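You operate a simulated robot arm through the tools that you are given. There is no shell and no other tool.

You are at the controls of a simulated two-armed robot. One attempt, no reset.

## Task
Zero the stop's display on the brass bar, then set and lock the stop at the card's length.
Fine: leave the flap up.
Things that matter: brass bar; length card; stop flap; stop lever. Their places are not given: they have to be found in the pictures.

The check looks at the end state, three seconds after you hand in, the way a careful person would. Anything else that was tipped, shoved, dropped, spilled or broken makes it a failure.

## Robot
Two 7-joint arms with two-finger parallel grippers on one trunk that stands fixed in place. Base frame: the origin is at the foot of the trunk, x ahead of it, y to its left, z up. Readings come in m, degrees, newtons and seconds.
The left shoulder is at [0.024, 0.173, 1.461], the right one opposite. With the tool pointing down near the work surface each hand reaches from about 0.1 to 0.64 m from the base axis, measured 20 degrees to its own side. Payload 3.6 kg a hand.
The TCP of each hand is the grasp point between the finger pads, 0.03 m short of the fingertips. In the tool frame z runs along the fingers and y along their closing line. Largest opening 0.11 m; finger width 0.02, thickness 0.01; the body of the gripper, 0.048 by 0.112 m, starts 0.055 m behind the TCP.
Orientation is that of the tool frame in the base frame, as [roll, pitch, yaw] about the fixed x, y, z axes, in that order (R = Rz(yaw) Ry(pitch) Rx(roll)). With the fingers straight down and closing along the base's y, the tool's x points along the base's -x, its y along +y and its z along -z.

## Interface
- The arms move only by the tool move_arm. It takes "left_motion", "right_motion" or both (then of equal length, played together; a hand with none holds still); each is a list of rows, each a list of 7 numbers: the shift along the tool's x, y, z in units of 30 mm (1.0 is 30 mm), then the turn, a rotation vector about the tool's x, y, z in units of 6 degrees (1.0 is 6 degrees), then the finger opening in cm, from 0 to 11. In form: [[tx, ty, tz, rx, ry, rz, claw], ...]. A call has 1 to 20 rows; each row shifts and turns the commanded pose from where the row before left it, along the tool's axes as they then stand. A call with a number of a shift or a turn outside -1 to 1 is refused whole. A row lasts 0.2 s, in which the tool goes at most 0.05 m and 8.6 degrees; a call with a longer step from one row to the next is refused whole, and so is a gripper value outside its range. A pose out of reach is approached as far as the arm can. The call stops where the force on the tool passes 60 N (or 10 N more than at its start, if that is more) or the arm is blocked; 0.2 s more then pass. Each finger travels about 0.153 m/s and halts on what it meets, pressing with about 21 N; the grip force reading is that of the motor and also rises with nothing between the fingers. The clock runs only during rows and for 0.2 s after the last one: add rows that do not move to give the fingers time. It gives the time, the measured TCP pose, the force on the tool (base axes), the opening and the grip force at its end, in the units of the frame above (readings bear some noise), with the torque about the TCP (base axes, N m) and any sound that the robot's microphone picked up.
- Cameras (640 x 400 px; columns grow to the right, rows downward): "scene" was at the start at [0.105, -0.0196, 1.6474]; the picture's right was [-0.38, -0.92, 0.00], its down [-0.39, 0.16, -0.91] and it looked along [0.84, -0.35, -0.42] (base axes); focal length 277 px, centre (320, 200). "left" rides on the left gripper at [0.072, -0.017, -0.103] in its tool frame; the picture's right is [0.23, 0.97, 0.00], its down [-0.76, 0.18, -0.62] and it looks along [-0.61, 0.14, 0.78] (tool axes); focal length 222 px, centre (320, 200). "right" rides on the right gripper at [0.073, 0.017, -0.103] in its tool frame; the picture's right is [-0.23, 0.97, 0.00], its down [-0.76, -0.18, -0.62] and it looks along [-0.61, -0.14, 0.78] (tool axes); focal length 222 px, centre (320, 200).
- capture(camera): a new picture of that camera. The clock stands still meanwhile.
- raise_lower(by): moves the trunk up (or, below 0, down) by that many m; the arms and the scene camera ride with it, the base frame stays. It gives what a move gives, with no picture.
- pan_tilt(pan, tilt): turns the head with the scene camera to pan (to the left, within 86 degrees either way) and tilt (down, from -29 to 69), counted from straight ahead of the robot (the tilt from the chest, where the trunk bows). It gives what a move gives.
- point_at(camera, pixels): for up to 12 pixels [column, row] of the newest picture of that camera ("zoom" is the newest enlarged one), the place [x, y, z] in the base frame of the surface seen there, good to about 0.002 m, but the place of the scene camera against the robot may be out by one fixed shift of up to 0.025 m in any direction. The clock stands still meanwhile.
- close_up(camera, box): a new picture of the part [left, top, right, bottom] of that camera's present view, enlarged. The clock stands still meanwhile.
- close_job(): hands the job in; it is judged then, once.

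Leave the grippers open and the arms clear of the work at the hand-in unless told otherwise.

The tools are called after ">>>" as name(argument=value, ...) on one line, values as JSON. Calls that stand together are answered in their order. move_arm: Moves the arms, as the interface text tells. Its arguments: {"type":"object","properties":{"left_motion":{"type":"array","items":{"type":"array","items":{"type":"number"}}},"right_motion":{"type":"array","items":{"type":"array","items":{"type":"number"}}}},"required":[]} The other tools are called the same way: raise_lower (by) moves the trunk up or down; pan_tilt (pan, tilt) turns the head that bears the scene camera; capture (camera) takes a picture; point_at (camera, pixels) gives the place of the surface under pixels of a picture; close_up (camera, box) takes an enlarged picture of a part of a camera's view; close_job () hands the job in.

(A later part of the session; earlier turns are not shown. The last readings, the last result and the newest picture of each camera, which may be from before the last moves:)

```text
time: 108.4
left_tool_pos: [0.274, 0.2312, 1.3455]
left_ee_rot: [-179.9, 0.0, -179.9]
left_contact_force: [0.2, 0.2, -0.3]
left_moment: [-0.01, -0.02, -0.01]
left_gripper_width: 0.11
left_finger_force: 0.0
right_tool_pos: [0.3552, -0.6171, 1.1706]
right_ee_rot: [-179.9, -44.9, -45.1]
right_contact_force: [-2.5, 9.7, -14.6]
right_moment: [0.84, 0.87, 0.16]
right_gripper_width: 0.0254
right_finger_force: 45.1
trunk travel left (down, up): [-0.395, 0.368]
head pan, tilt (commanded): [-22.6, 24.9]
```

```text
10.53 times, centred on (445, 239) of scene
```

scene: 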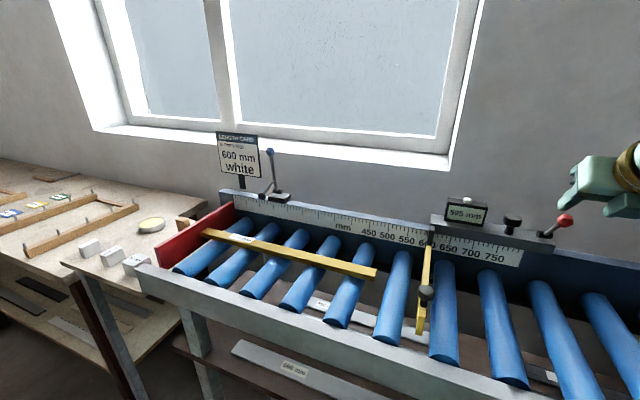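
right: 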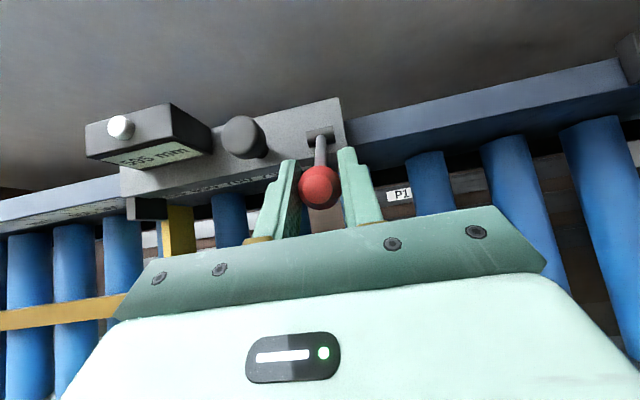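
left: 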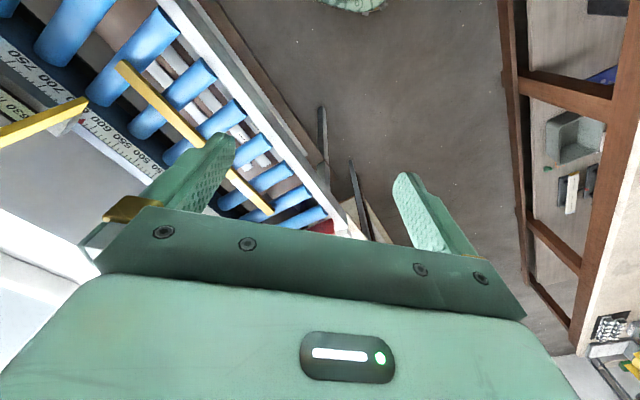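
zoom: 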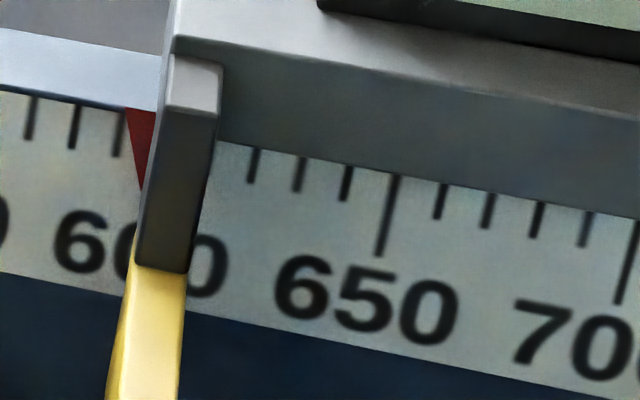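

It slid 4 mm toward +u (now -193 px, about 597). The hand already pulls along -u, so I step back in fine increments with settling time.

>>> move_arm(right_motion=[[0, 0.025, 0, 0, 0, 0, 0], [0, 0.025, 0, 0, 0, 0, 0], [0, 0, 0, 0, 0, 0, 0], [0, 0, 0, 0, 0, 0, 0], [0, 0, 0, 0, 0, 0, 0]])

>>> close_up(camera="scene", box=[415, 220, 475, 258])

>>> close_up(camera="scene", box=[420, 190, 520, 250])

```text
time: 109.6
left_tool_pos: [0.2743, 0.2309, 1.3454]
left_ee_rot: [-179.9, 0.0, 179.9]
left_contact_force: [-0.7, -0.3, -0.1]
left_moment: [0.01, 0.03, 0.01]
left_gripper_width: 0.1097
left_finger_force: 0.1
right_tool_pos: [0.3531, -0.62, 1.1704]
right_ee_rot: [180.0, -45.0, -45.0]
right_contact_force: [-1.1, 6.2, -12.2]
right_moment: [0.7, 0.73, 0.0]
right_gripper_width: 0.0255
right_finger_force: 44.7
trunk travel left (down, up): [-0.395, 0.368]
head pan, tilt (commanded): [-22.6, 24.9]
```

```text
10.53 times, centred on (445, 239) of scene
```

zoom: 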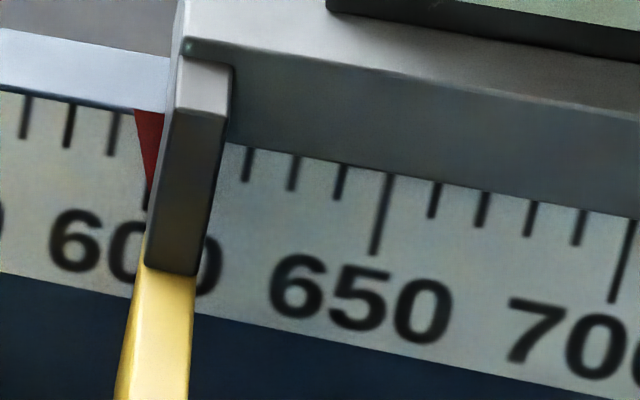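

```text
6.40 times, centred on (470, 220) of scene
```

zoom: 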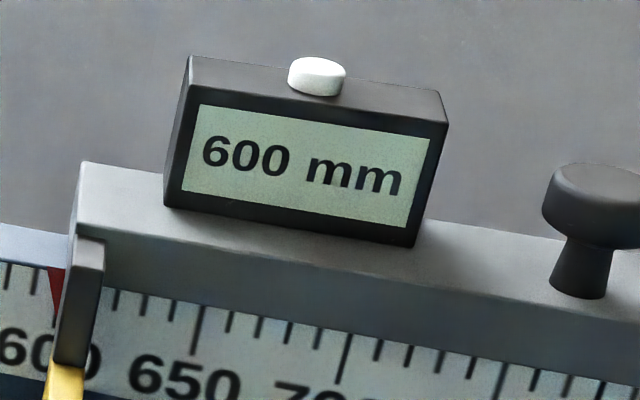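

Now at -177 px with the pointer on the 600 tick and display 600. I relieve the side force slightly and lower the lever slowly.

>>> move_arm(right_motion=[[0, -0.03, 0, 0, 0, 0, 0], [0, 0, 0, 0, 0, 0, 0], [-0.1, 0, 0.08, 0, 0, 0, 0], [-0.1, 0, 0.08, 0, 0, 0, 0], [0, 0, 0, 0, 0, 0, 0]])

>>> close_up(camera="scene", box=[415, 220, 475, 258])

```text
time: 110.8
left_tool_pos: [0.2733, 0.2314, 1.3471]
left_ee_rot: [-180.0, 0.0, 180.0]
left_contact_force: [0.2, 0.6, -0.7]
left_moment: [0.0, 0.01, 0.01]
left_gripper_width: 0.1102
left_finger_force: 0.0
right_tool_pos: [0.3521, -0.617, 1.165]
right_ee_rot: [-179.9, -45.3, -45.2]
right_contact_force: [2.7, -8.3, 14.1]
right_moment: [-0.85, -0.87, -0.02]
right_gripper_width: 0.0254
right_finger_force: 45.4
trunk travel left (down, up): [-0.395, 0.368]
head pan, tilt (commanded): [-22.6, 24.9]
```

```text
10.53 times, centred on (445, 239) of scene
```

zoom: 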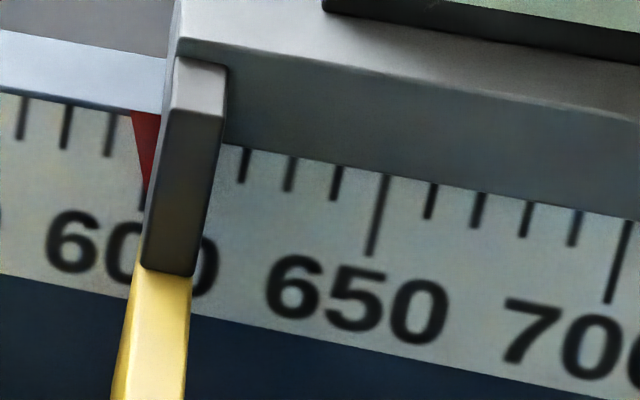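

Still -177.5 px. I continue down, relieving the slight push.

>>> move_arm(right_motion=[[-0.1, 0.015, 0.08, 0, 0, 0, 0], [-0.1, 0.005, 0.08, 0, 0, 0, 0], [-0.1, 0, 0.08, 0, 0, 0, 0], [0, 0, 0, 0, 0, 0, 0]])

>>> close_up(camera="scene", box=[415, 220, 475, 258])

```text
time: 111.8
left_tool_pos: [0.2737, 0.2324, 1.3463]
left_ee_rot: [179.9, 0.0, -179.9]
left_contact_force: [0.5, 0.0, -0.7]
left_moment: [0.02, 0.04, -0.03]
left_gripper_width: 0.1097
left_finger_force: 0.1
right_tool_pos: [0.3511, -0.6163, 1.1534]
right_ee_rot: [-179.9, -45.1, -45.2]
right_contact_force: [1.1, -6.5, 14.1]
right_moment: [-0.86, -0.86, -0.01]
right_gripper_width: 0.0252
right_finger_force: 45.2
trunk travel left (down, up): [-0.395, 0.368]
head pan, tilt (commanded): [-22.6, 24.9]
```

```text
10.53 times, centred on (445, 239) of scene
```

zoom: 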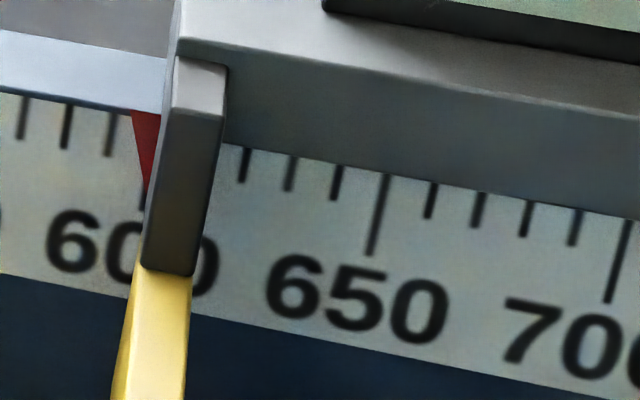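

Position holds. I push the lever on down in 2 mm steps to be sure it reaches its stop.

>>> move_arm(right_motion=[[-0.05, 0, 0.045, 0, 0, 0, 0], [-0.05, 0, 0.045, 0, 0, 0, 0], [0, 0, 0, 0, 0, 0, 0]])

>>> capture(camera="right")

>>> close_up(camera="scene", box=[415, 220, 475, 258])

```text
time: 112.6
left_tool_pos: [0.2723, 0.2323, 1.3468]
left_ee_rot: [180.0, 0.0, -179.9]
left_contact_force: [-0.2, 0.2, 0.1]
left_moment: [0.0, -0.03, 0.0]
left_gripper_width: 0.1099
left_finger_force: 0.1
right_tool_pos: [0.3496, -0.6161, 1.149]
right_ee_rot: [-179.9, -45.1, -45.1]
right_contact_force: [-1.7, -5.6, 13.3]
right_moment: [-0.85, -0.86, -0.08]
right_gripper_width: 0.025
right_finger_force: 44.8
trunk travel left (down, up): [-0.395, 0.368]
head pan, tilt (commanded): [-22.6, 24.9]
```

```text
taken
```

right: 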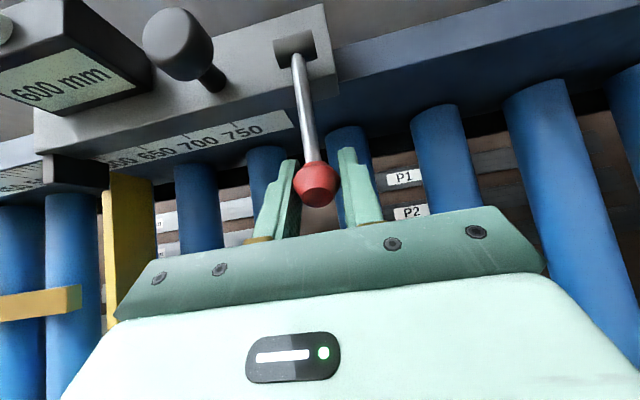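

```text
10.53 times, centred on (445, 239) of scene
```

zoom: 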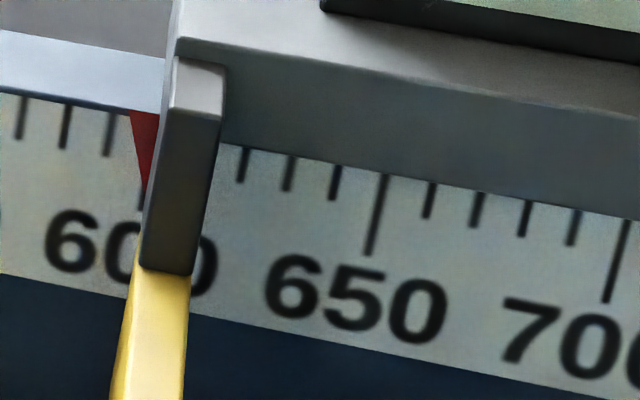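

No hard stop yet at z=1.149. I go down 6 mm more and watch the force.

>>> move_arm(right_motion=[[-0.047, 0, 0.047, 0, 0, 0, 0], [-0.047, 0, 0.047, 0, 0, 0, 0], [-0.047, 0, 0.047, 0, 0, 0, 0], [0, 0, 0, 0, 0, 0, 0]])

>>> close_up(camera="scene", box=[415, 220, 475, 258])

```text
time: 113.6
left_tool_pos: [0.2723, 0.2322, 1.3456]
left_ee_rot: [179.9, 0.1, 180.0]
left_contact_force: [0.4, 0.1, -0.5]
left_moment: [-0.03, 0.0, -0.01]
left_gripper_width: 0.1099
left_finger_force: 0.1
right_tool_pos: [0.3507, -0.6164, 1.1432]
right_ee_rot: [-179.9, -45.1, -45.3]
right_contact_force: [-3.3, -3.9, 15.4]
right_moment: [-0.87, -0.86, 0.0]
right_gripper_width: 0.0253
right_finger_force: 44.9
trunk travel left (down, up): [-0.395, 0.368]
head pan, tilt (commanded): [-22.6, 24.9]
```

```text
10.53 times, centred on (445, 239) of scene
```

zoom: 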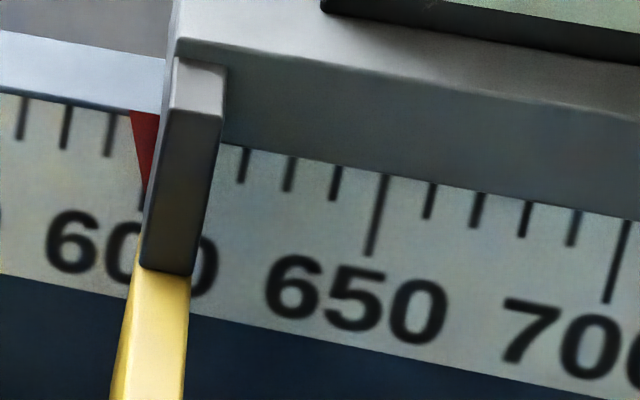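

Force is unchanged at 15 N. I check with the camera whether the ball follows or slips in the grip.

>>> capture(camera="right")

>>> point_at(camera="right", pixels=[[316, 183], [316, 195], [305, 120], [301, 90], [297, 58], [310, 150]])

>>> close_up(camera="right", box=[220, 0, 420, 220])

```text
taken
```

right: 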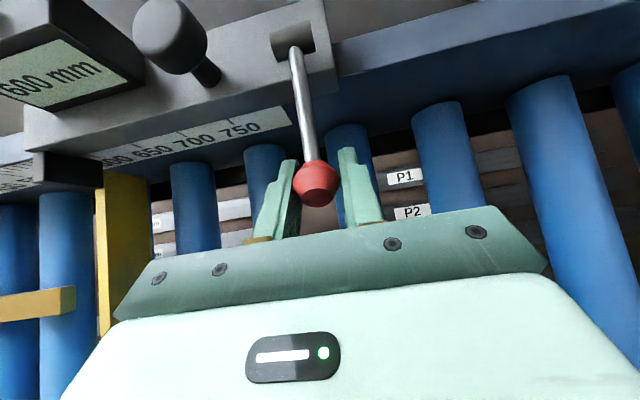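

```text
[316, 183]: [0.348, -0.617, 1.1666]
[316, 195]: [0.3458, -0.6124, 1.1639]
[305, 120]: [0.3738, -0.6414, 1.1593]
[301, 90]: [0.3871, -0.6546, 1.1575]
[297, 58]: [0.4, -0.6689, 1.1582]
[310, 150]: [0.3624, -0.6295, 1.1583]
```

```text
1.82 times, centred on (320, 110) of right
```

zoom: 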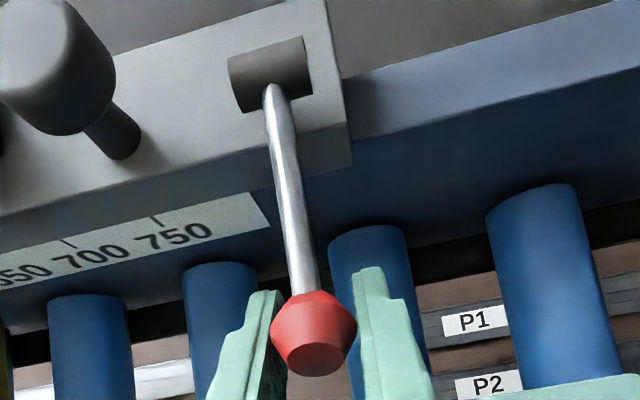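

The rod is level at z≈1.158, exactly like the initial locked pose, so the lever is at its lower stop and the ball just slides in the grip. I test the lock with a sideways push first, then release.

>>> move_arm(right_motion=[[0, 0.06, 0, 0, 0, 0, 0], [0, 0.06, 0, 0, 0, 0, 0], [0, 0, 0, 0, 0, 0, 0]])

>>> close_up(camera="scene", box=[415, 220, 475, 258])

```text
time: 114.4
left_tool_pos: [0.2736, 0.2342, 1.3464]
left_ee_rot: [-179.9, 0.0, -179.9]
left_contact_force: [0.8, 0.5, -0.6]
left_moment: [-0.02, -0.02, 0.0]
left_gripper_width: 0.1097
left_finger_force: 0.1
right_tool_pos: [0.351, -0.6163, 1.1422]
right_ee_rot: [-179.9, -45.0, -44.9]
right_contact_force: [3.3, 8.5, 5.7]
right_moment: [-0.34, -0.53, 0.18]
right_gripper_width: 0.025
right_finger_force: 45.2
trunk travel left (down, up): [-0.395, 0.368]
head pan, tilt (commanded): [-22.6, 24.9]
```

```text
10.53 times, centred on (445, 239) of scene
```

zoom: 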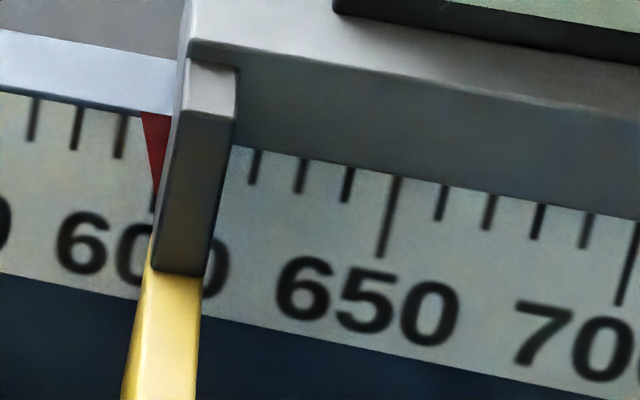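

It holds (-177 px) against an 8 N push. I relieve it, open the fingers, and withdraw along their axis.

>>> move_arm(right_motion=[[0, -0.06, 0, 0, 0, 0, 0], [0, 0, 0, 0, 0, 0, 2.8], [0, 0, 0, 0, 0, 0, 4], [0, 0, 0, 0, 0, 0, 5], [0, 0, -0.5, 0, 0, 0, 5], [0, 0, -1, 0, 0, 0, 5], [0, 0, -1, 0, 0, 0, 5], [0, 0, -1, 0, 0, 0, 5]])

>>> capture(camera="scene")

>>> close_up(camera="scene", box=[415, 220, 475, 258])

>>> close_up(camera="scene", box=[420, 180, 620, 300])

```text
time: 116.2
left_tool_pos: [0.273, 0.2318, 1.3458]
left_ee_rot: [-180.0, 0.0, 180.0]
left_contact_force: [1.0, 0.1, -0.3]
left_moment: [-0.03, 0.0, -0.03]
left_gripper_width: 0.1098
left_finger_force: 0.1
right_tool_pos: [0.2972, -0.5655, 1.2165]
right_ee_rot: [-179.9, -45.1, -45.1]
right_contact_force: [-0.2, 0.9, -0.4]
right_moment: [-0.02, 0.0, 0.02]
right_gripper_width: 0.05
right_finger_force: 0.1
trunk travel left (down, up): [-0.395, 0.368]
head pan, tilt (commanded): [-22.6, 24.9]
```

```text
taken
```

scene: 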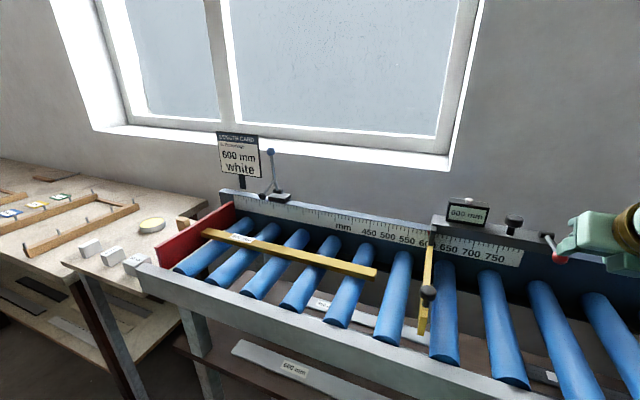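

```text
10.53 times, centred on (445, 239) of scene
```

zoom: 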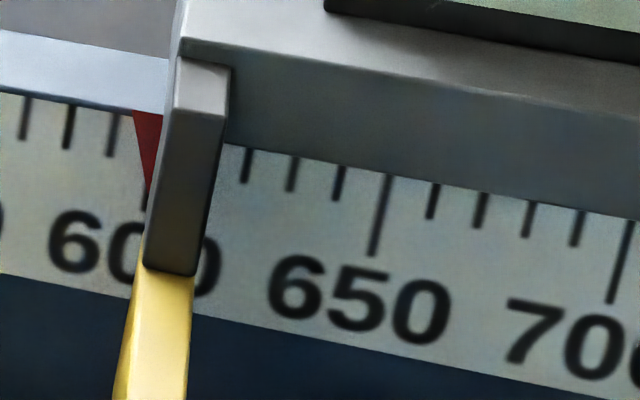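

```text
3.20 times, centred on (520, 240) of scene
```

zoom: 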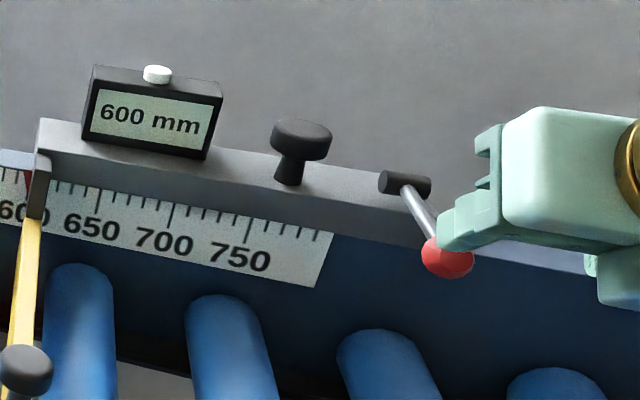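

Locked at 600 mm, lever down, pointer on the 600 tick. Now I'll put the flap back up. I move the hand above the blade's middle with the tilt back at 30°.

>>> move_arm(right_motion=[[0.3, 0, -0.5, 0, 0, 0, 5], [0, -0.9, 0, 0, -1, 0, 5], [0, -0.9, 0, 0, -1, 0, 5], [0, -0.9, 0, 0, -0.5, 0, 5], [0, -0.9, 0, 0, 0, 0, 5], [0, -0.95, 0, 0, 0, 0, 5], [0, -0.95, 0, 0, 0, 0, 5], [0, -0.95, 0, 0, 0, 0, 5], [0, -0.95, 0, 0, 0, 0, 5]])

>>> capture(camera="right")

>>> capture(camera="scene")

```text
time: 118.2
left_tool_pos: [0.2754, 0.2322, 1.3443]
left_ee_rot: [-179.9, -0.2, -180.0]
left_contact_force: [-0.1, 0.7, 0.3]
left_moment: [0.0, 0.0, 0.0]
left_gripper_width: 0.11
left_finger_force: 0.1
right_tool_pos: [0.4541, -0.4035, 1.2316]
right_ee_rot: [180.0, -30.1, -45.0]
right_contact_force: [-0.5, 0.7, -0.4]
right_moment: [0.05, 0.04, -0.03]
right_gripper_width: 0.0503
right_finger_force: 0.0
trunk travel left (down, up): [-0.395, 0.368]
head pan, tilt (commanded): [-22.6, 24.9]
```

```text
taken
```

right: 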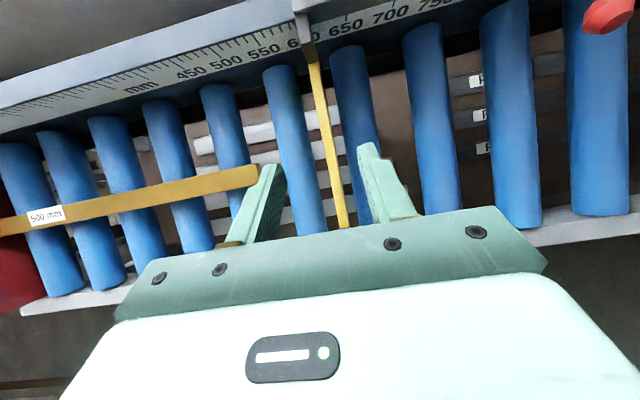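

```text
taken
```

scene: 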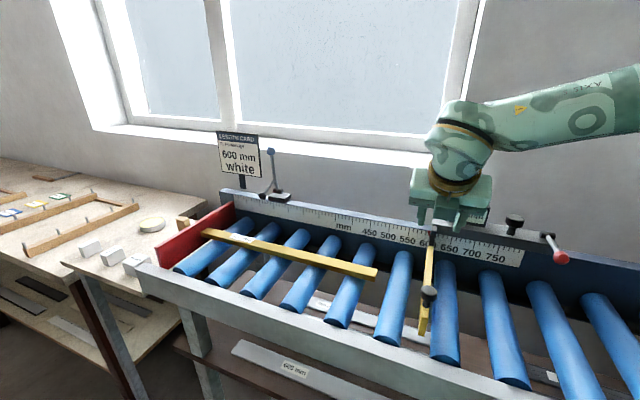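

I measure the blade line again from this view.

>>> point_at(camera="right", pixels=[[315, 80], [321, 110], [329, 145], [336, 180], [341, 210], [326, 130]])

```text
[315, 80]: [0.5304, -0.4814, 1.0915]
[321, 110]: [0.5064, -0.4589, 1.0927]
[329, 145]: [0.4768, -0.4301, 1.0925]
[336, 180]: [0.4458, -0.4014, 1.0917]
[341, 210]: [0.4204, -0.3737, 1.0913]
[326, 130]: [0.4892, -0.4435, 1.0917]
```

The blade is centred at u≈0.033. I shift 3 mm and lower the fingers around the middle of the blade (n≈0.625, z≈1.078), then close.

>>> move_arm(right_motion=[[-0.404, 0.018, 0.949, 0, 0, 0, 5], [-0.404, 0.018, 0.949, 0, 0, 0, 5], [-0.404, 0.018, 0.949, 0, 0, 0, 5], [-0.404, 0.018, 0.949, 0, 0, 0, 5], [-0.404, 0.018, 0.949, 0, 0, 0, 5], [0, 0, 0, 0, 0, 0, 5]])

>>> capture(camera="right")

```text
time: 119.6
left_tool_pos: [0.2744, 0.232, 1.3453]
left_ee_rot: [180.0, 0.0, 180.0]
left_contact_force: [-0.2, -0.4, -0.6]
left_moment: [0.01, 0.0, 0.01]
left_gripper_width: 0.1102
left_finger_force: 0.0
right_tool_pos: [0.4657, -0.4188, 1.0785]
right_ee_rot: [-180.0, -30.0, -45.1]
right_contact_force: [-0.1, 0.5, -0.3]
right_moment: [-0.01, 0.01, -0.03]
right_gripper_width: 0.05
right_finger_force: 0.0
trunk travel left (down, up): [-0.395, 0.368]
head pan, tilt (commanded): [-22.6, 24.9]
```

```text
taken
```

right: 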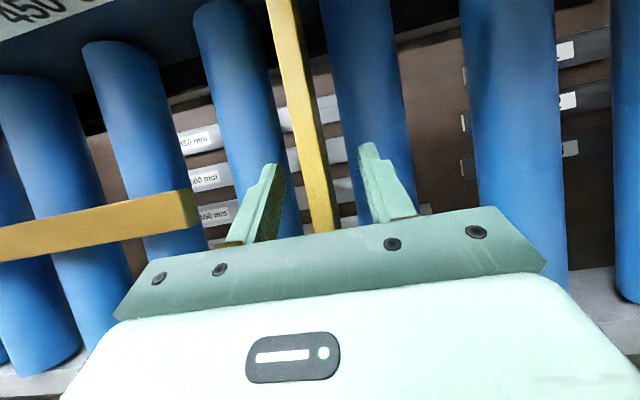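

Well aligned. I close on the blade.

>>> move_arm(right_motion=[[0, 0, 0, 0, 0, 0, 3], [0, 0, 0, 0, 0, 0, 0], [0, 0, 0, 0, 0, 0, 0]])

```text
time: 120.4
left_tool_pos: [0.2741, 0.2311, 1.3456]
left_ee_rot: [180.0, 0.0, 180.0]
left_contact_force: [-0.2, -0.4, 0.8]
left_moment: [0.01, -0.02, 0.01]
left_gripper_width: 0.1099
left_finger_force: 0.1
right_tool_pos: [0.4669, -0.4181, 1.0779]
right_ee_rot: [180.0, -30.1, -45.1]
right_contact_force: [1.3, -0.2, -1.2]
right_moment: [0.04, -0.04, 0.3]
right_gripper_width: 0.0119
right_finger_force: 45.3
trunk travel left (down, up): [-0.395, 0.368]
head pan, tilt (commanded): [-22.6, 24.9]
```

Holding the blade. I swing it up along the arc about the refined hinge (n≈0.749, z≈1.128), first by 36°.

>>> move_arm(right_motion=[[0.112, 0, -0.455, 0, 0, 0, 0], [0.112, 0, -0.455, 0, 0, 0, 0], [0.203, 0, -0.416, 0, 0, 0, 0], [0.203, 0, -0.416, 0, 0, 0, 0], [0.286, 0, -0.366, 0, 0, 0, 0], [0.286, 0, -0.366, 0, 0, 0, 0]])

>>> capture(camera="right")

>>> capture(camera="scene")

```text
time: 121.8
left_tool_pos: [0.2846, 0.2249, 1.3448]
left_ee_rot: [179.6, -0.5, 180.0]
left_contact_force: [-0.1, 0.0, -0.8]
left_moment: [0.02, -0.03, -0.03]
left_gripper_width: 0.1102
left_finger_force: 0.1
right_tool_pos: [0.4691, -0.4214, 1.1563]
right_ee_rot: [180.0, -29.6, -45.1]
right_contact_force: [38.6, -33.6, -33.4]
right_moment: [2.47, 0.87, 1.28]
right_gripper_width: 0.0117
right_finger_force: 44.7
trunk travel left (down, up): [-0.395, 0.368]
head pan, tilt (commanded): [-22.6, 24.9]
```

```text
taken
```

right: 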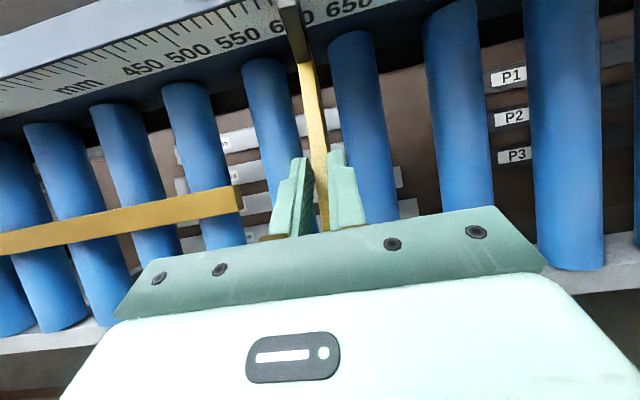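

```text
taken
```

scene: 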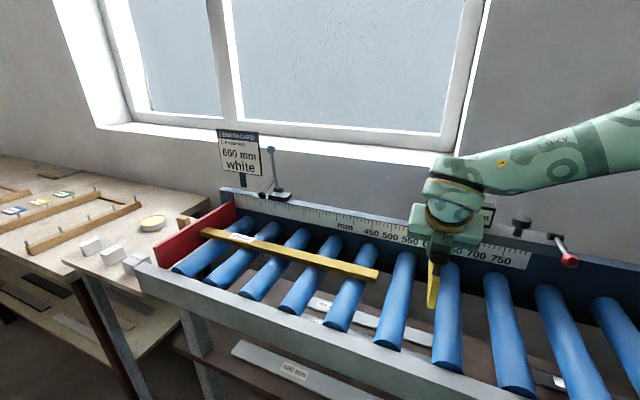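

The pull of about 51 N toward +n shows my arc was centred too high. The positions fit a hinge at about n≈0.745, z≈1.112. I first relax to the true arc.

>>> move_arm(right_motion=[[0.1, 0, 0.134, 0, 0, 0, 0], [0.111, 0, 0.134, 0, 0, 0, 0], [0, 0, 0, 0, 0, 0, 0]])

>>> close_up(camera="scene", box=[400, 190, 560, 310])

```text
time: 122.6
left_tool_pos: [0.2784, 0.2287, 1.3453]
left_ee_rot: [179.9, -0.2, 180.0]
left_contact_force: [-0.1, 0.4, 0.7]
left_moment: [-0.03, 0.03, 0.0]
left_gripper_width: 0.1099
left_finger_force: 0.1
right_tool_pos: [0.4691, -0.4211, 1.1569]
right_ee_rot: [-179.9, -29.7, -45.1]
right_contact_force: [19.2, 2.3, -12.5]
right_moment: [0.57, 0.97, -0.68]
right_gripper_width: 0.0115
right_finger_force: 44.7
trunk travel left (down, up): [-0.395, 0.368]
head pan, tilt (commanded): [-22.6, 24.9]
```

```text
3.33 times, centred on (480, 250) of scene
```

zoom: 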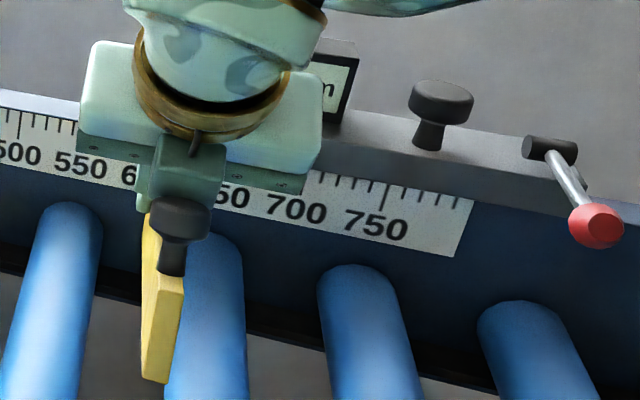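

Forces have eased (12 N along n, 15 N along u). I shift 2 mm to relieve the side load and tilt the hand to 42°, so the palm will clear the rising blade.

>>> move_arm(right_motion=[[0.05, -0.07, 0.05, 0, 0, 0, 0], [0, 0, 0, 0, 0.5, 0, 0], [0, 0, 0, 0, 0.5, 0, 0], [0, 0, 0, 0, 0.5, 0, 0], [0, 0, 0, 0, 0.5, 0, 0]])

```text
time: 123.8
left_tool_pos: [0.2749, 0.2321, 1.3459]
left_ee_rot: [-179.9, -0.1, -180.0]
left_contact_force: [-0.6, -0.1, 0.3]
left_moment: [0.01, -0.01, 0.01]
left_gripper_width: 0.1102
left_finger_force: 0.1
right_tool_pos: [0.4686, -0.4237, 1.1585]
right_ee_rot: [-179.9, -42.1, -45.2]
right_contact_force: [-0.4, -0.7, -1.1]
right_moment: [0.0, 0.0, -0.06]
right_gripper_width: 0.0001
right_finger_force: 38.2
trunk travel left (down, up): [-0.395, 0.368]
head pan, tilt (commanded): [-22.6, 24.9]
```

The gripper closed fully: the blade slipped out. I look at where the flap is.

>>> capture(camera="scene")

>>> capture(camera="right")

>>> close_up(camera="scene", box=[400, 190, 560, 340])

```text
taken
```

scene: 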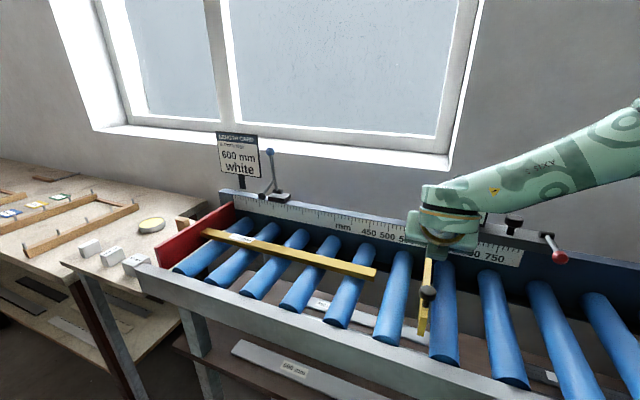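

```text
taken
```

right: 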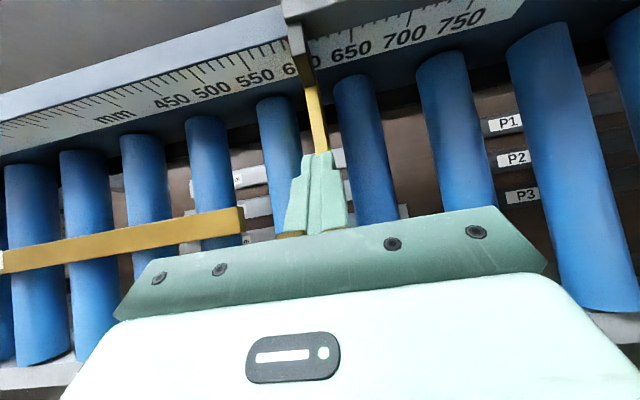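

```text
2.67 times, centred on (480, 265) of scene
```

zoom: 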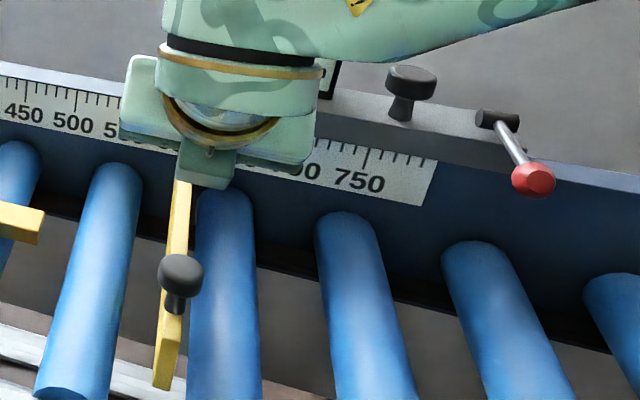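

The flap simply dropped back down; nothing else moved. A better handle is the flap's knob. I back away upward and check the setting first.

>>> move_arm(right_motion=[[0, 0, -0.8, 0, 0, 0, 0], [0, 0, -0.8, 0, 0, 0, 0], [0, 0, -0.8, 0, 0, 0, 0], [0.6, 0.4, -0.6, 0, -0.5, 0, 0], [0.6, 0.6, -0.6, 0, -0.5, 0, 0], [0.3, 0.6, -0.3, 0, 0, 0, 0]])

>>> capture(camera="right")

>>> capture(camera="scene")

>>> close_up(camera="scene", box=[415, 220, 475, 258])

```text
time: 125.2
left_tool_pos: [0.2735, 0.2307, 1.3468]
left_ee_rot: [-179.9, 0.0, 180.0]
left_contact_force: [0.2, -0.6, -0.3]
left_moment: [0.01, 0.03, 0.04]
left_gripper_width: 0.1099
left_finger_force: 0.0
right_tool_pos: [0.4027, -0.4305, 1.2758]
right_ee_rot: [-179.9, -36.1, -45.2]
right_contact_force: [0.3, 0.2, 0.1]
right_moment: [0.03, -0.03, 0.02]
right_gripper_width: 0.0
right_finger_force: 38.1
trunk travel left (down, up): [-0.395, 0.368]
head pan, tilt (commanded): [-22.6, 24.9]
```

```text
taken
```

right: 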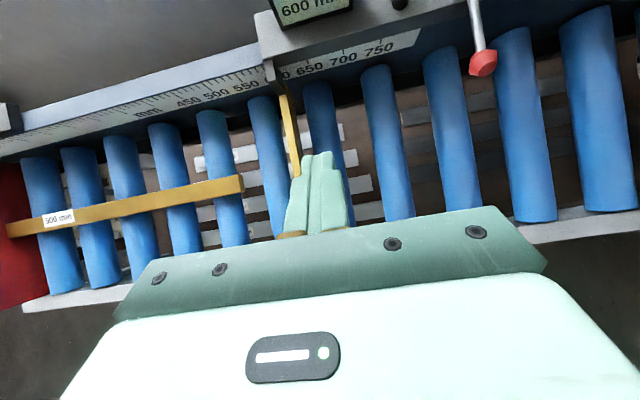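

```text
taken
```

scene: 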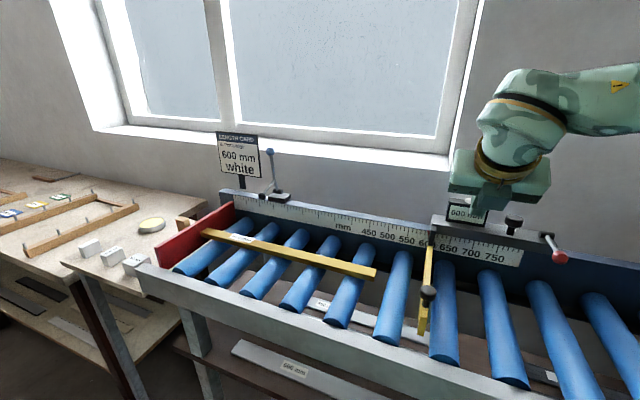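

```text
10.53 times, centred on (445, 239) of scene
```

zoom: 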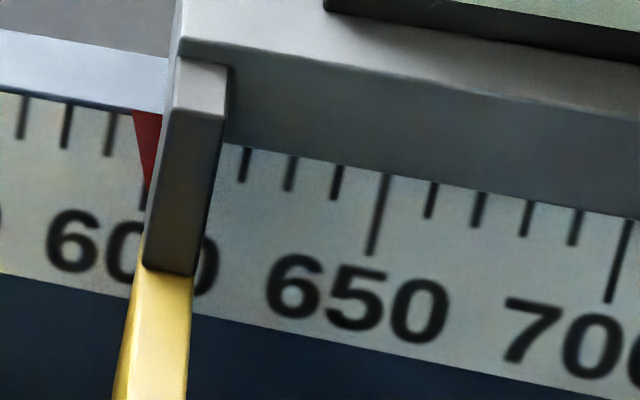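

The setting is unchanged (-177 px, display 600). For the upward swing by the knob with the tool nearly vertical I need a higher shoulder, so I raise the trunk by 0.15 m, then set the tilt to about 18° and open the fingers to 6 cm.

>>> raise_lower(by=0.15)

>>> move_arm(right_motion=[[0, 0, 0, 0, -1, 0, 2], [0, 0, 0, 0, -1, 0, 4], [0, 0, 0, 0, -1, 0, 6], [-0.5, -0.5, 0, 0, 0, 0, 6], [-0.5, -0.5, 0, 0, 0, 0, 6]])

>>> capture(camera="right")

>>> capture(camera="scene")

```text
time: 127.0
left_tool_pos: [0.2736, 0.2326, 1.4948]
left_ee_rot: [-180.0, 0.0, 179.9]
left_contact_force: [-0.5, 0.1, -0.3]
left_moment: [-0.03, -0.03, 0.0]
left_gripper_width: 0.1102
left_finger_force: 0.0
right_tool_pos: [0.4051, -0.4269, 1.4238]
right_ee_rot: [-179.9, -36.0, -45.1]
right_contact_force: [0.9, 0.0, 0.4]
right_moment: [-0.02, -0.01, -0.03]
right_gripper_width: 0.0
right_finger_force: 38.0
trunk travel left (down, up): [-0.545, 0.218]
head pan, tilt (commanded): [-22.6, 24.9]
```

```text
time: 128.2
left_tool_pos: [0.2753, 0.2332, 1.4966]
left_ee_rot: [-180.0, 0.0, -180.0]
left_contact_force: [0.8, -0.1, 0.1]
left_moment: [-0.05, -0.01, -0.01]
left_gripper_width: 0.1099
left_finger_force: 0.1
right_tool_pos: [0.4069, -0.3848, 1.4169]
right_ee_rot: [-180.0, -18.1, -45.1]
right_contact_force: [-0.2, 0.6, 0.0]
right_moment: [0.01, -0.02, -0.02]
right_gripper_width: 0.0602
right_finger_force: 0.0
trunk travel left (down, up): [-0.545, 0.218]
head pan, tilt (commanded): [-22.6, 24.9]
```

```text
taken
```

right: 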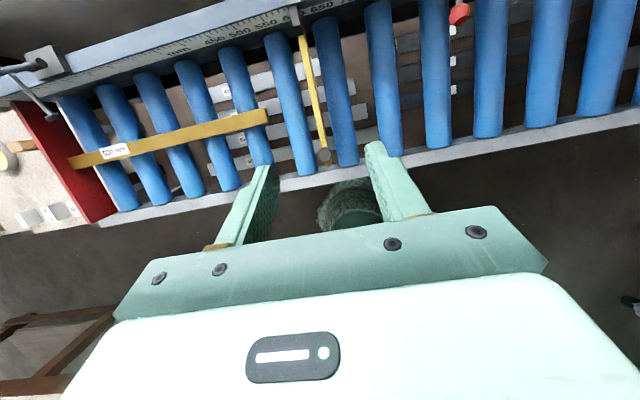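

```text
taken
```

scene: 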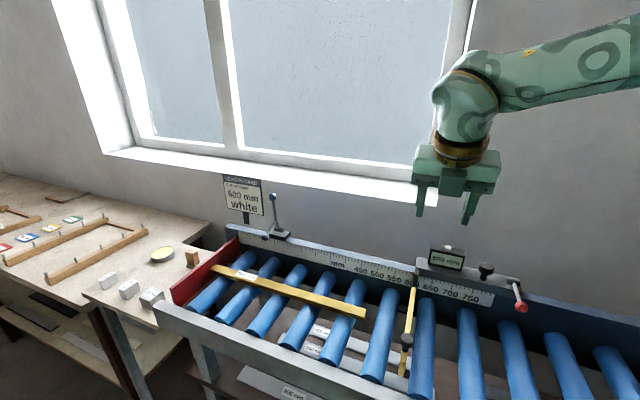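

I zoom on the flap knob (324, 155) and measure it from here.

>>> close_up(camera="right", box=[280, 20, 380, 190])

>>> point_at(camera="right", pixels=[[324, 155], [319, 153], [330, 153], [324, 162], [324, 148], [317, 130], [310, 90], [328, 168]])

>>> point_at(camera="scene", pixels=[[407, 338], [401, 340], [413, 340], [402, 372], [405, 367], [411, 292]])

>>> close_up(camera="scene", box=[370, 240, 550, 390])

```text
2.35 times, centred on (330, 105) of right
```

zoom: 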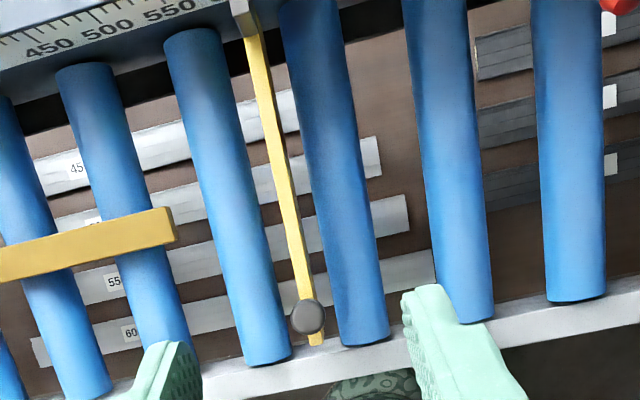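

```text
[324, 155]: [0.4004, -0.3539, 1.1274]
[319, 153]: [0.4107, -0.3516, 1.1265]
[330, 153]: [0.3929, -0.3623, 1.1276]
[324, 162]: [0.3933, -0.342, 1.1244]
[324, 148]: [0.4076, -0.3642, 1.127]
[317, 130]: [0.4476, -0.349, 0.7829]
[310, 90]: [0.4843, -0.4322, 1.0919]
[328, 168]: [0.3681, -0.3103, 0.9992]
```

```text
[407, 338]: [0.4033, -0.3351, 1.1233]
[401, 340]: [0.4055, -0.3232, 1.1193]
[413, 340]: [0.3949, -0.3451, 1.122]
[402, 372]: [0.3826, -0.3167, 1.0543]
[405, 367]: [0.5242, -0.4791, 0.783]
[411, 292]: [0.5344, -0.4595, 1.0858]
```

```text
2.67 times, centred on (460, 315) of scene
```

zoom: 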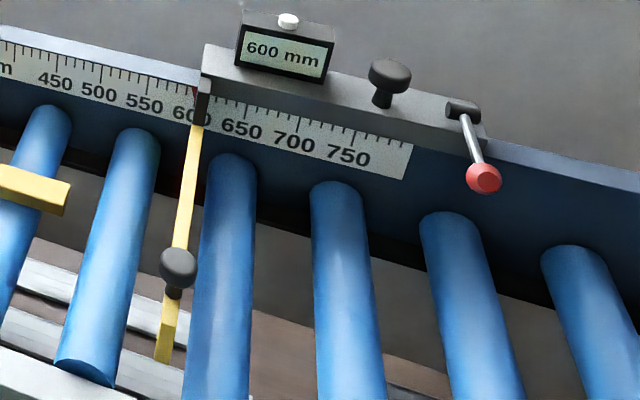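

The knob head is centred at u≈0.032, n≈0.532, with its top at z≈1.127 and about 28 mm across. I come down above it with open fingers, tilt 18°.

>>> move_arm(right_motion=[[-0.417, -0.068, 0.911, 0, 0, 0, 6], [-0.417, -0.068, 0.911, 0, 0, 0, 6], [-0.417, -0.068, 0.911, 0, 0, 0, 6], [-0.417, -0.068, 0.911, 0, 0, 0, 6], [-0.417, -0.068, 0.911, 0, 0, 0, 6], [-0.417, -0.068, 0.911, 0, 0, 0, 6], [-0.417, -0.068, 0.911, 0, 0, 0, 6], [-0.417, -0.068, 0.911, 0, 0, 0, 6]])

>>> capture(camera="right")

>>> capture(camera="scene")

```text
time: 129.9
left_tool_pos: [0.2758, 0.2317, 1.4962]
left_ee_rot: [-180.0, -0.1, 180.0]
left_contact_force: [-0.9, -0.5, -0.2]
left_moment: [-0.02, -0.01, -0.01]
left_gripper_width: 0.1101
left_finger_force: 0.1
right_tool_pos: [0.3979, -0.3564, 1.174]
right_ee_rot: [-179.9, -18.0, -45.2]
right_contact_force: [0.3, 0.0, 0.0]
right_moment: [0.02, -0.01, 0.0]
right_gripper_width: 0.0601
right_finger_force: 0.1
trunk travel left (down, up): [-0.545, 0.218]
head pan, tilt (commanded): [-22.6, 24.9]
```

```text
taken
```

right: 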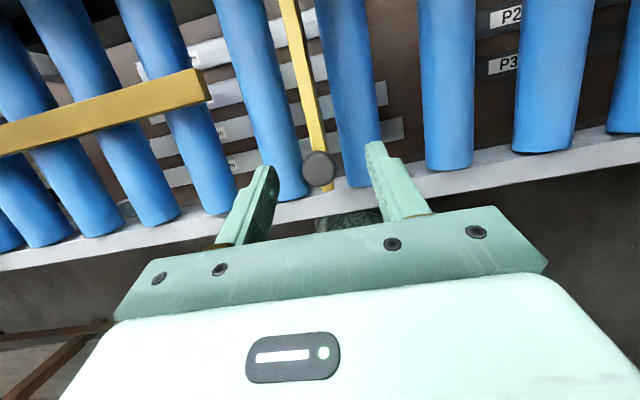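

```text
taken
```

scene: 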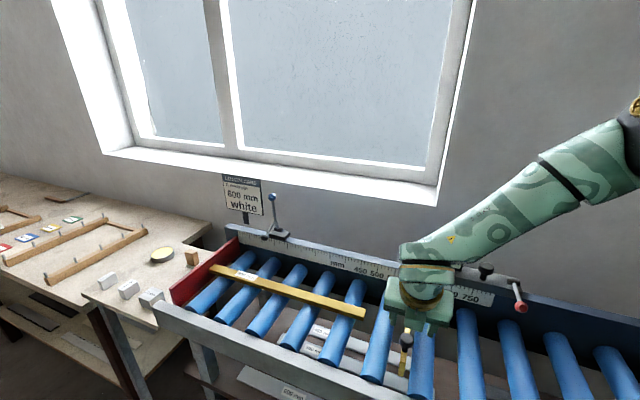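

The knob is centred between the fingers. I descend 55 mm and close on it.

>>> move_arm(right_motion=[[-0.288, -0.045, 0.888, 0, 0, 0, 6], [-0.288, -0.045, 0.888, 0, 0, 0, 6], [0, 0, 0, 0, 0, 0, 6], [0, 0, 0, 0, 0, 0, 4], [0, 0, 0, 0, 0, 0, 0], [0, 0, 0, 0, 0, 0, 0]])

>>> capture(camera="right")

```text
time: 131.3
left_tool_pos: [0.2747, 0.2327, 1.4963]
left_ee_rot: [-179.9, -0.2, 180.0]
left_contact_force: [-0.7, -0.3, -0.2]
left_moment: [0.01, 0.02, 0.02]
left_gripper_width: 0.11
left_finger_force: 0.1
right_tool_pos: [0.4005, -0.3535, 1.1217]
right_ee_rot: [-179.9, -18.1, -45.0]
right_contact_force: [7.3, 9.5, -0.4]
right_moment: [0.09, -0.38, 0.12]
right_gripper_width: 0.0273
right_finger_force: 44.6
trunk travel left (down, up): [-0.545, 0.218]
head pan, tilt (commanded): [-22.6, 24.9]
```

```text
taken
```

right: 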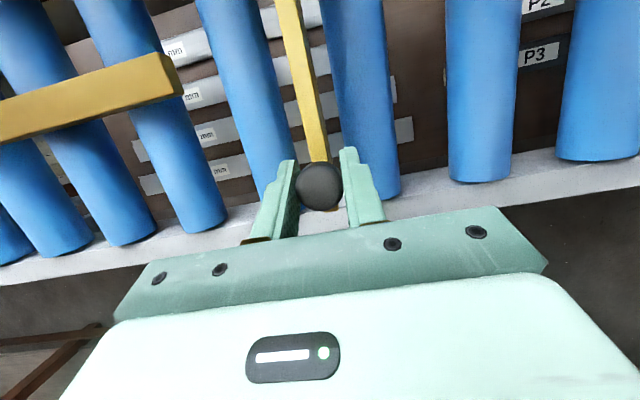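

Gripped: 27 mm. I relieve the 12 N side load by 2 mm and lift the first 16° along the arc.

>>> move_arm(right_motion=[[0, -0.06, 0, 0, 0, 0, 0], [0.197, 0, -0.5, 0, 0, 0, 0], [0.197, 0, -0.5, 0, 0, 0, 0], [0.25, 0, -0.434, 0, 0, 0, 0], [0.25, 0, -0.434, 0, 0, 0, 0]])

>>> capture(camera="right")

```text
time: 132.6
left_tool_pos: [0.2737, 0.2332, 1.4962]
left_ee_rot: [-180.0, 0.2, 180.0]
left_contact_force: [0.4, 0.1, 0.7]
left_moment: [0.02, -0.01, 0.02]
left_gripper_width: 0.1098
left_finger_force: 0.1
right_tool_pos: [0.4063, -0.3582, 1.1848]
right_ee_rot: [179.9, -17.9, -45.1]
right_contact_force: [-11.1, 6.5, -4.3]
right_moment: [1.03, 0.84, 0.02]
right_gripper_width: 0.0274
right_finger_force: 45.1
trunk travel left (down, up): [-0.545, 0.218]
head pan, tilt (commanded): [-22.6, 24.9]
```

```text
taken
```

right: 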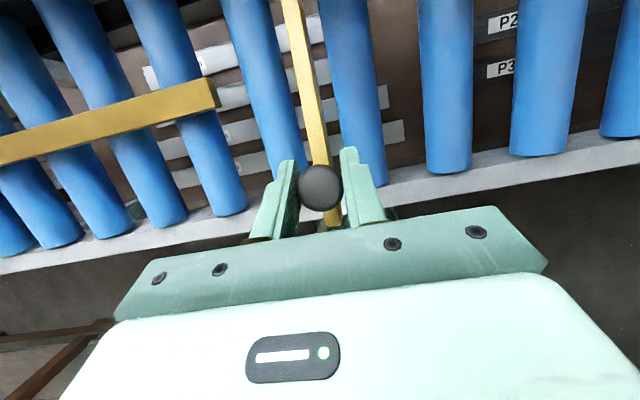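

The flap follows with only about 12 N. I continue another 24°.

>>> move_arm(right_motion=[[0.276, 0, -0.402, 0, 0, 0, 0], [0.276, 0, -0.402, 0, 0, 0, 0], [0.36, 0, -0.347, 0, 0, 0, 0], [0.36, 0, -0.347, 0, 0, 0, 0], [0.404, 0, -0.295, 0, 0, 0, 0], [0.404, 0, -0.295, 0, 0, 0, 0]])

>>> capture(camera="right")

>>> capture(camera="scene")

```text
time: 133.9
left_tool_pos: [0.2714, 0.2301, 1.4965]
left_ee_rot: [179.9, 0.2, -180.0]
left_contact_force: [0.5, -0.4, -0.5]
left_moment: [0.02, 0.01, -0.01]
left_gripper_width: 0.1099
left_finger_force: 0.1
right_tool_pos: [0.434, -0.3868, 1.2643]
right_ee_rot: [-179.9, -18.1, -45.2]
right_contact_force: [-16.7, -1.5, -2.1]
right_moment: [0.94, 0.95, 0.06]
right_gripper_width: 0.0272
right_finger_force: 44.5
trunk travel left (down, up): [-0.545, 0.218]
head pan, tilt (commanded): [-22.6, 24.9]
```

```text
taken
```

right: 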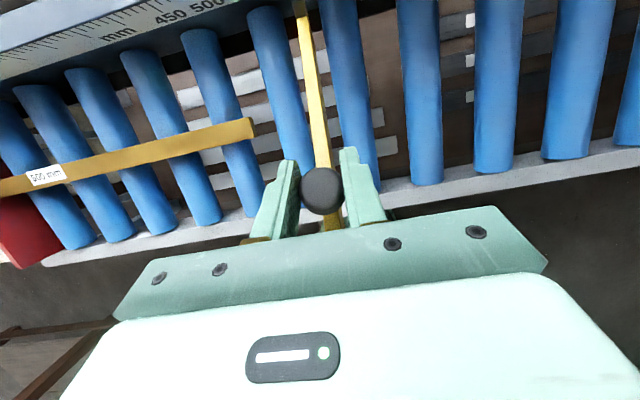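

```text
taken
```

scene: 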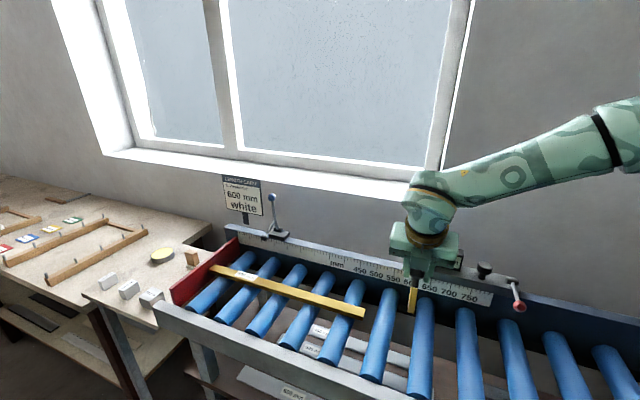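

Smooth so far, flap at roughly 50°. I ease the side load and continue up to about 26° from vertical.

>>> move_arm(right_motion=[[0.409, 0.05, -0.245, 0, 0, 0, 0], [0.409, 0.02, -0.245, 0, 0, 0, 0], [0.47, 0, -0.17, 0, 0, 0, 0], [0.47, 0, -0.17, 0, 0, 0, 0], [0.488, 0, -0.105, 0, 0, 0, 0], [0.488, 0, -0.105, 0, 0, 0, 0]])

>>> capture(camera="right")

>>> capture(camera="scene")

```text
time: 135.3
left_tool_pos: [0.2718, 0.2336, 1.4964]
left_ee_rot: [-180.0, 0.1, -180.0]
left_contact_force: [0.8, 0.3, 0.0]
left_moment: [0.0, 0.0, 0.01]
left_gripper_width: 0.1101
left_finger_force: 0.1
right_tool_pos: [0.4828, -0.4355, 1.3177]
right_ee_rot: [-179.9, -18.2, -45.0]
right_contact_force: [-8.6, 8.6, 9.7]
right_moment: [0.69, 0.69, -0.07]
right_gripper_width: 0.0243
right_finger_force: 45.5
trunk travel left (down, up): [-0.545, 0.218]
head pan, tilt (commanded): [-22.6, 24.9]
```

```text
taken
```

right: 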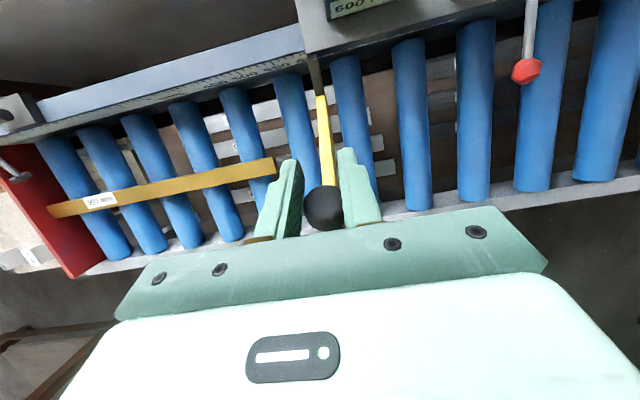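

```text
taken
```

scene: 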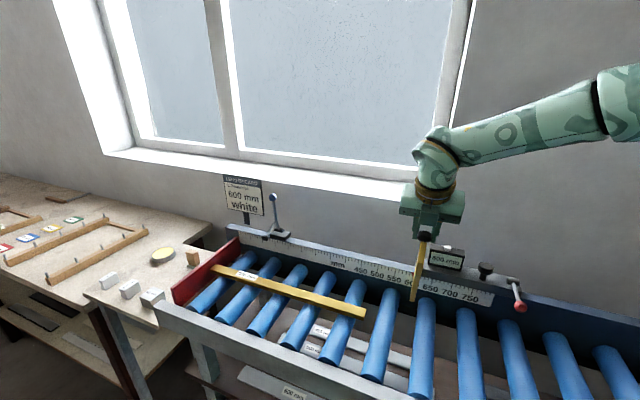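

The grip narrowed to 24 mm; the knob is slipping toward the palm, so my path runs ahead of the flap. I measure the knob's and blade's actual pose.

>>> point_at(camera="right", pixels=[[322, 205], [322, 190], [322, 225], [328, 165], [324, 130], [320, 100]])

>>> point_at(camera="scene", pixels=[[414, 295], [417, 275], [421, 250], [424, 238], [420, 260], [411, 300]])

>>> close_up(camera="scene", box=[380, 180, 540, 310])

```text
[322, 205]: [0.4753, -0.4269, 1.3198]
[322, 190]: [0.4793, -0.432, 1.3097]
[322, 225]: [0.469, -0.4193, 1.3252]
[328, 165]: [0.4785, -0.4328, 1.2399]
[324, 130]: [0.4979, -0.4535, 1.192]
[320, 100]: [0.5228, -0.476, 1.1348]
```

```text
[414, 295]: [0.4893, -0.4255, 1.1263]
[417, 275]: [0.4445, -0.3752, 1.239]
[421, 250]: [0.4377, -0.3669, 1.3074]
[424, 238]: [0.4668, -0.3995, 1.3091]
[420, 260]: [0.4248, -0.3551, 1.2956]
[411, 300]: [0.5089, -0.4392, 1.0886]
```

```text
3.08 times, centred on (460, 245) of scene
```

zoom: 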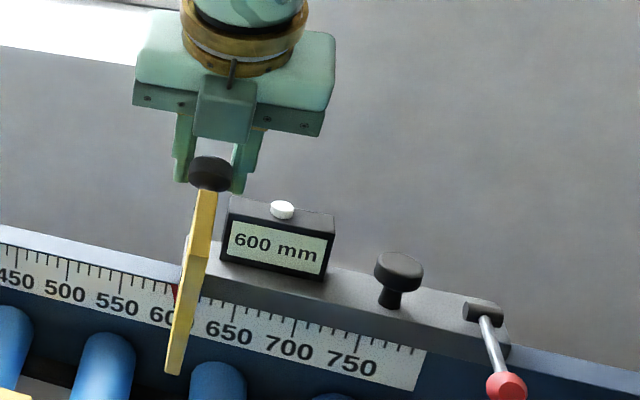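

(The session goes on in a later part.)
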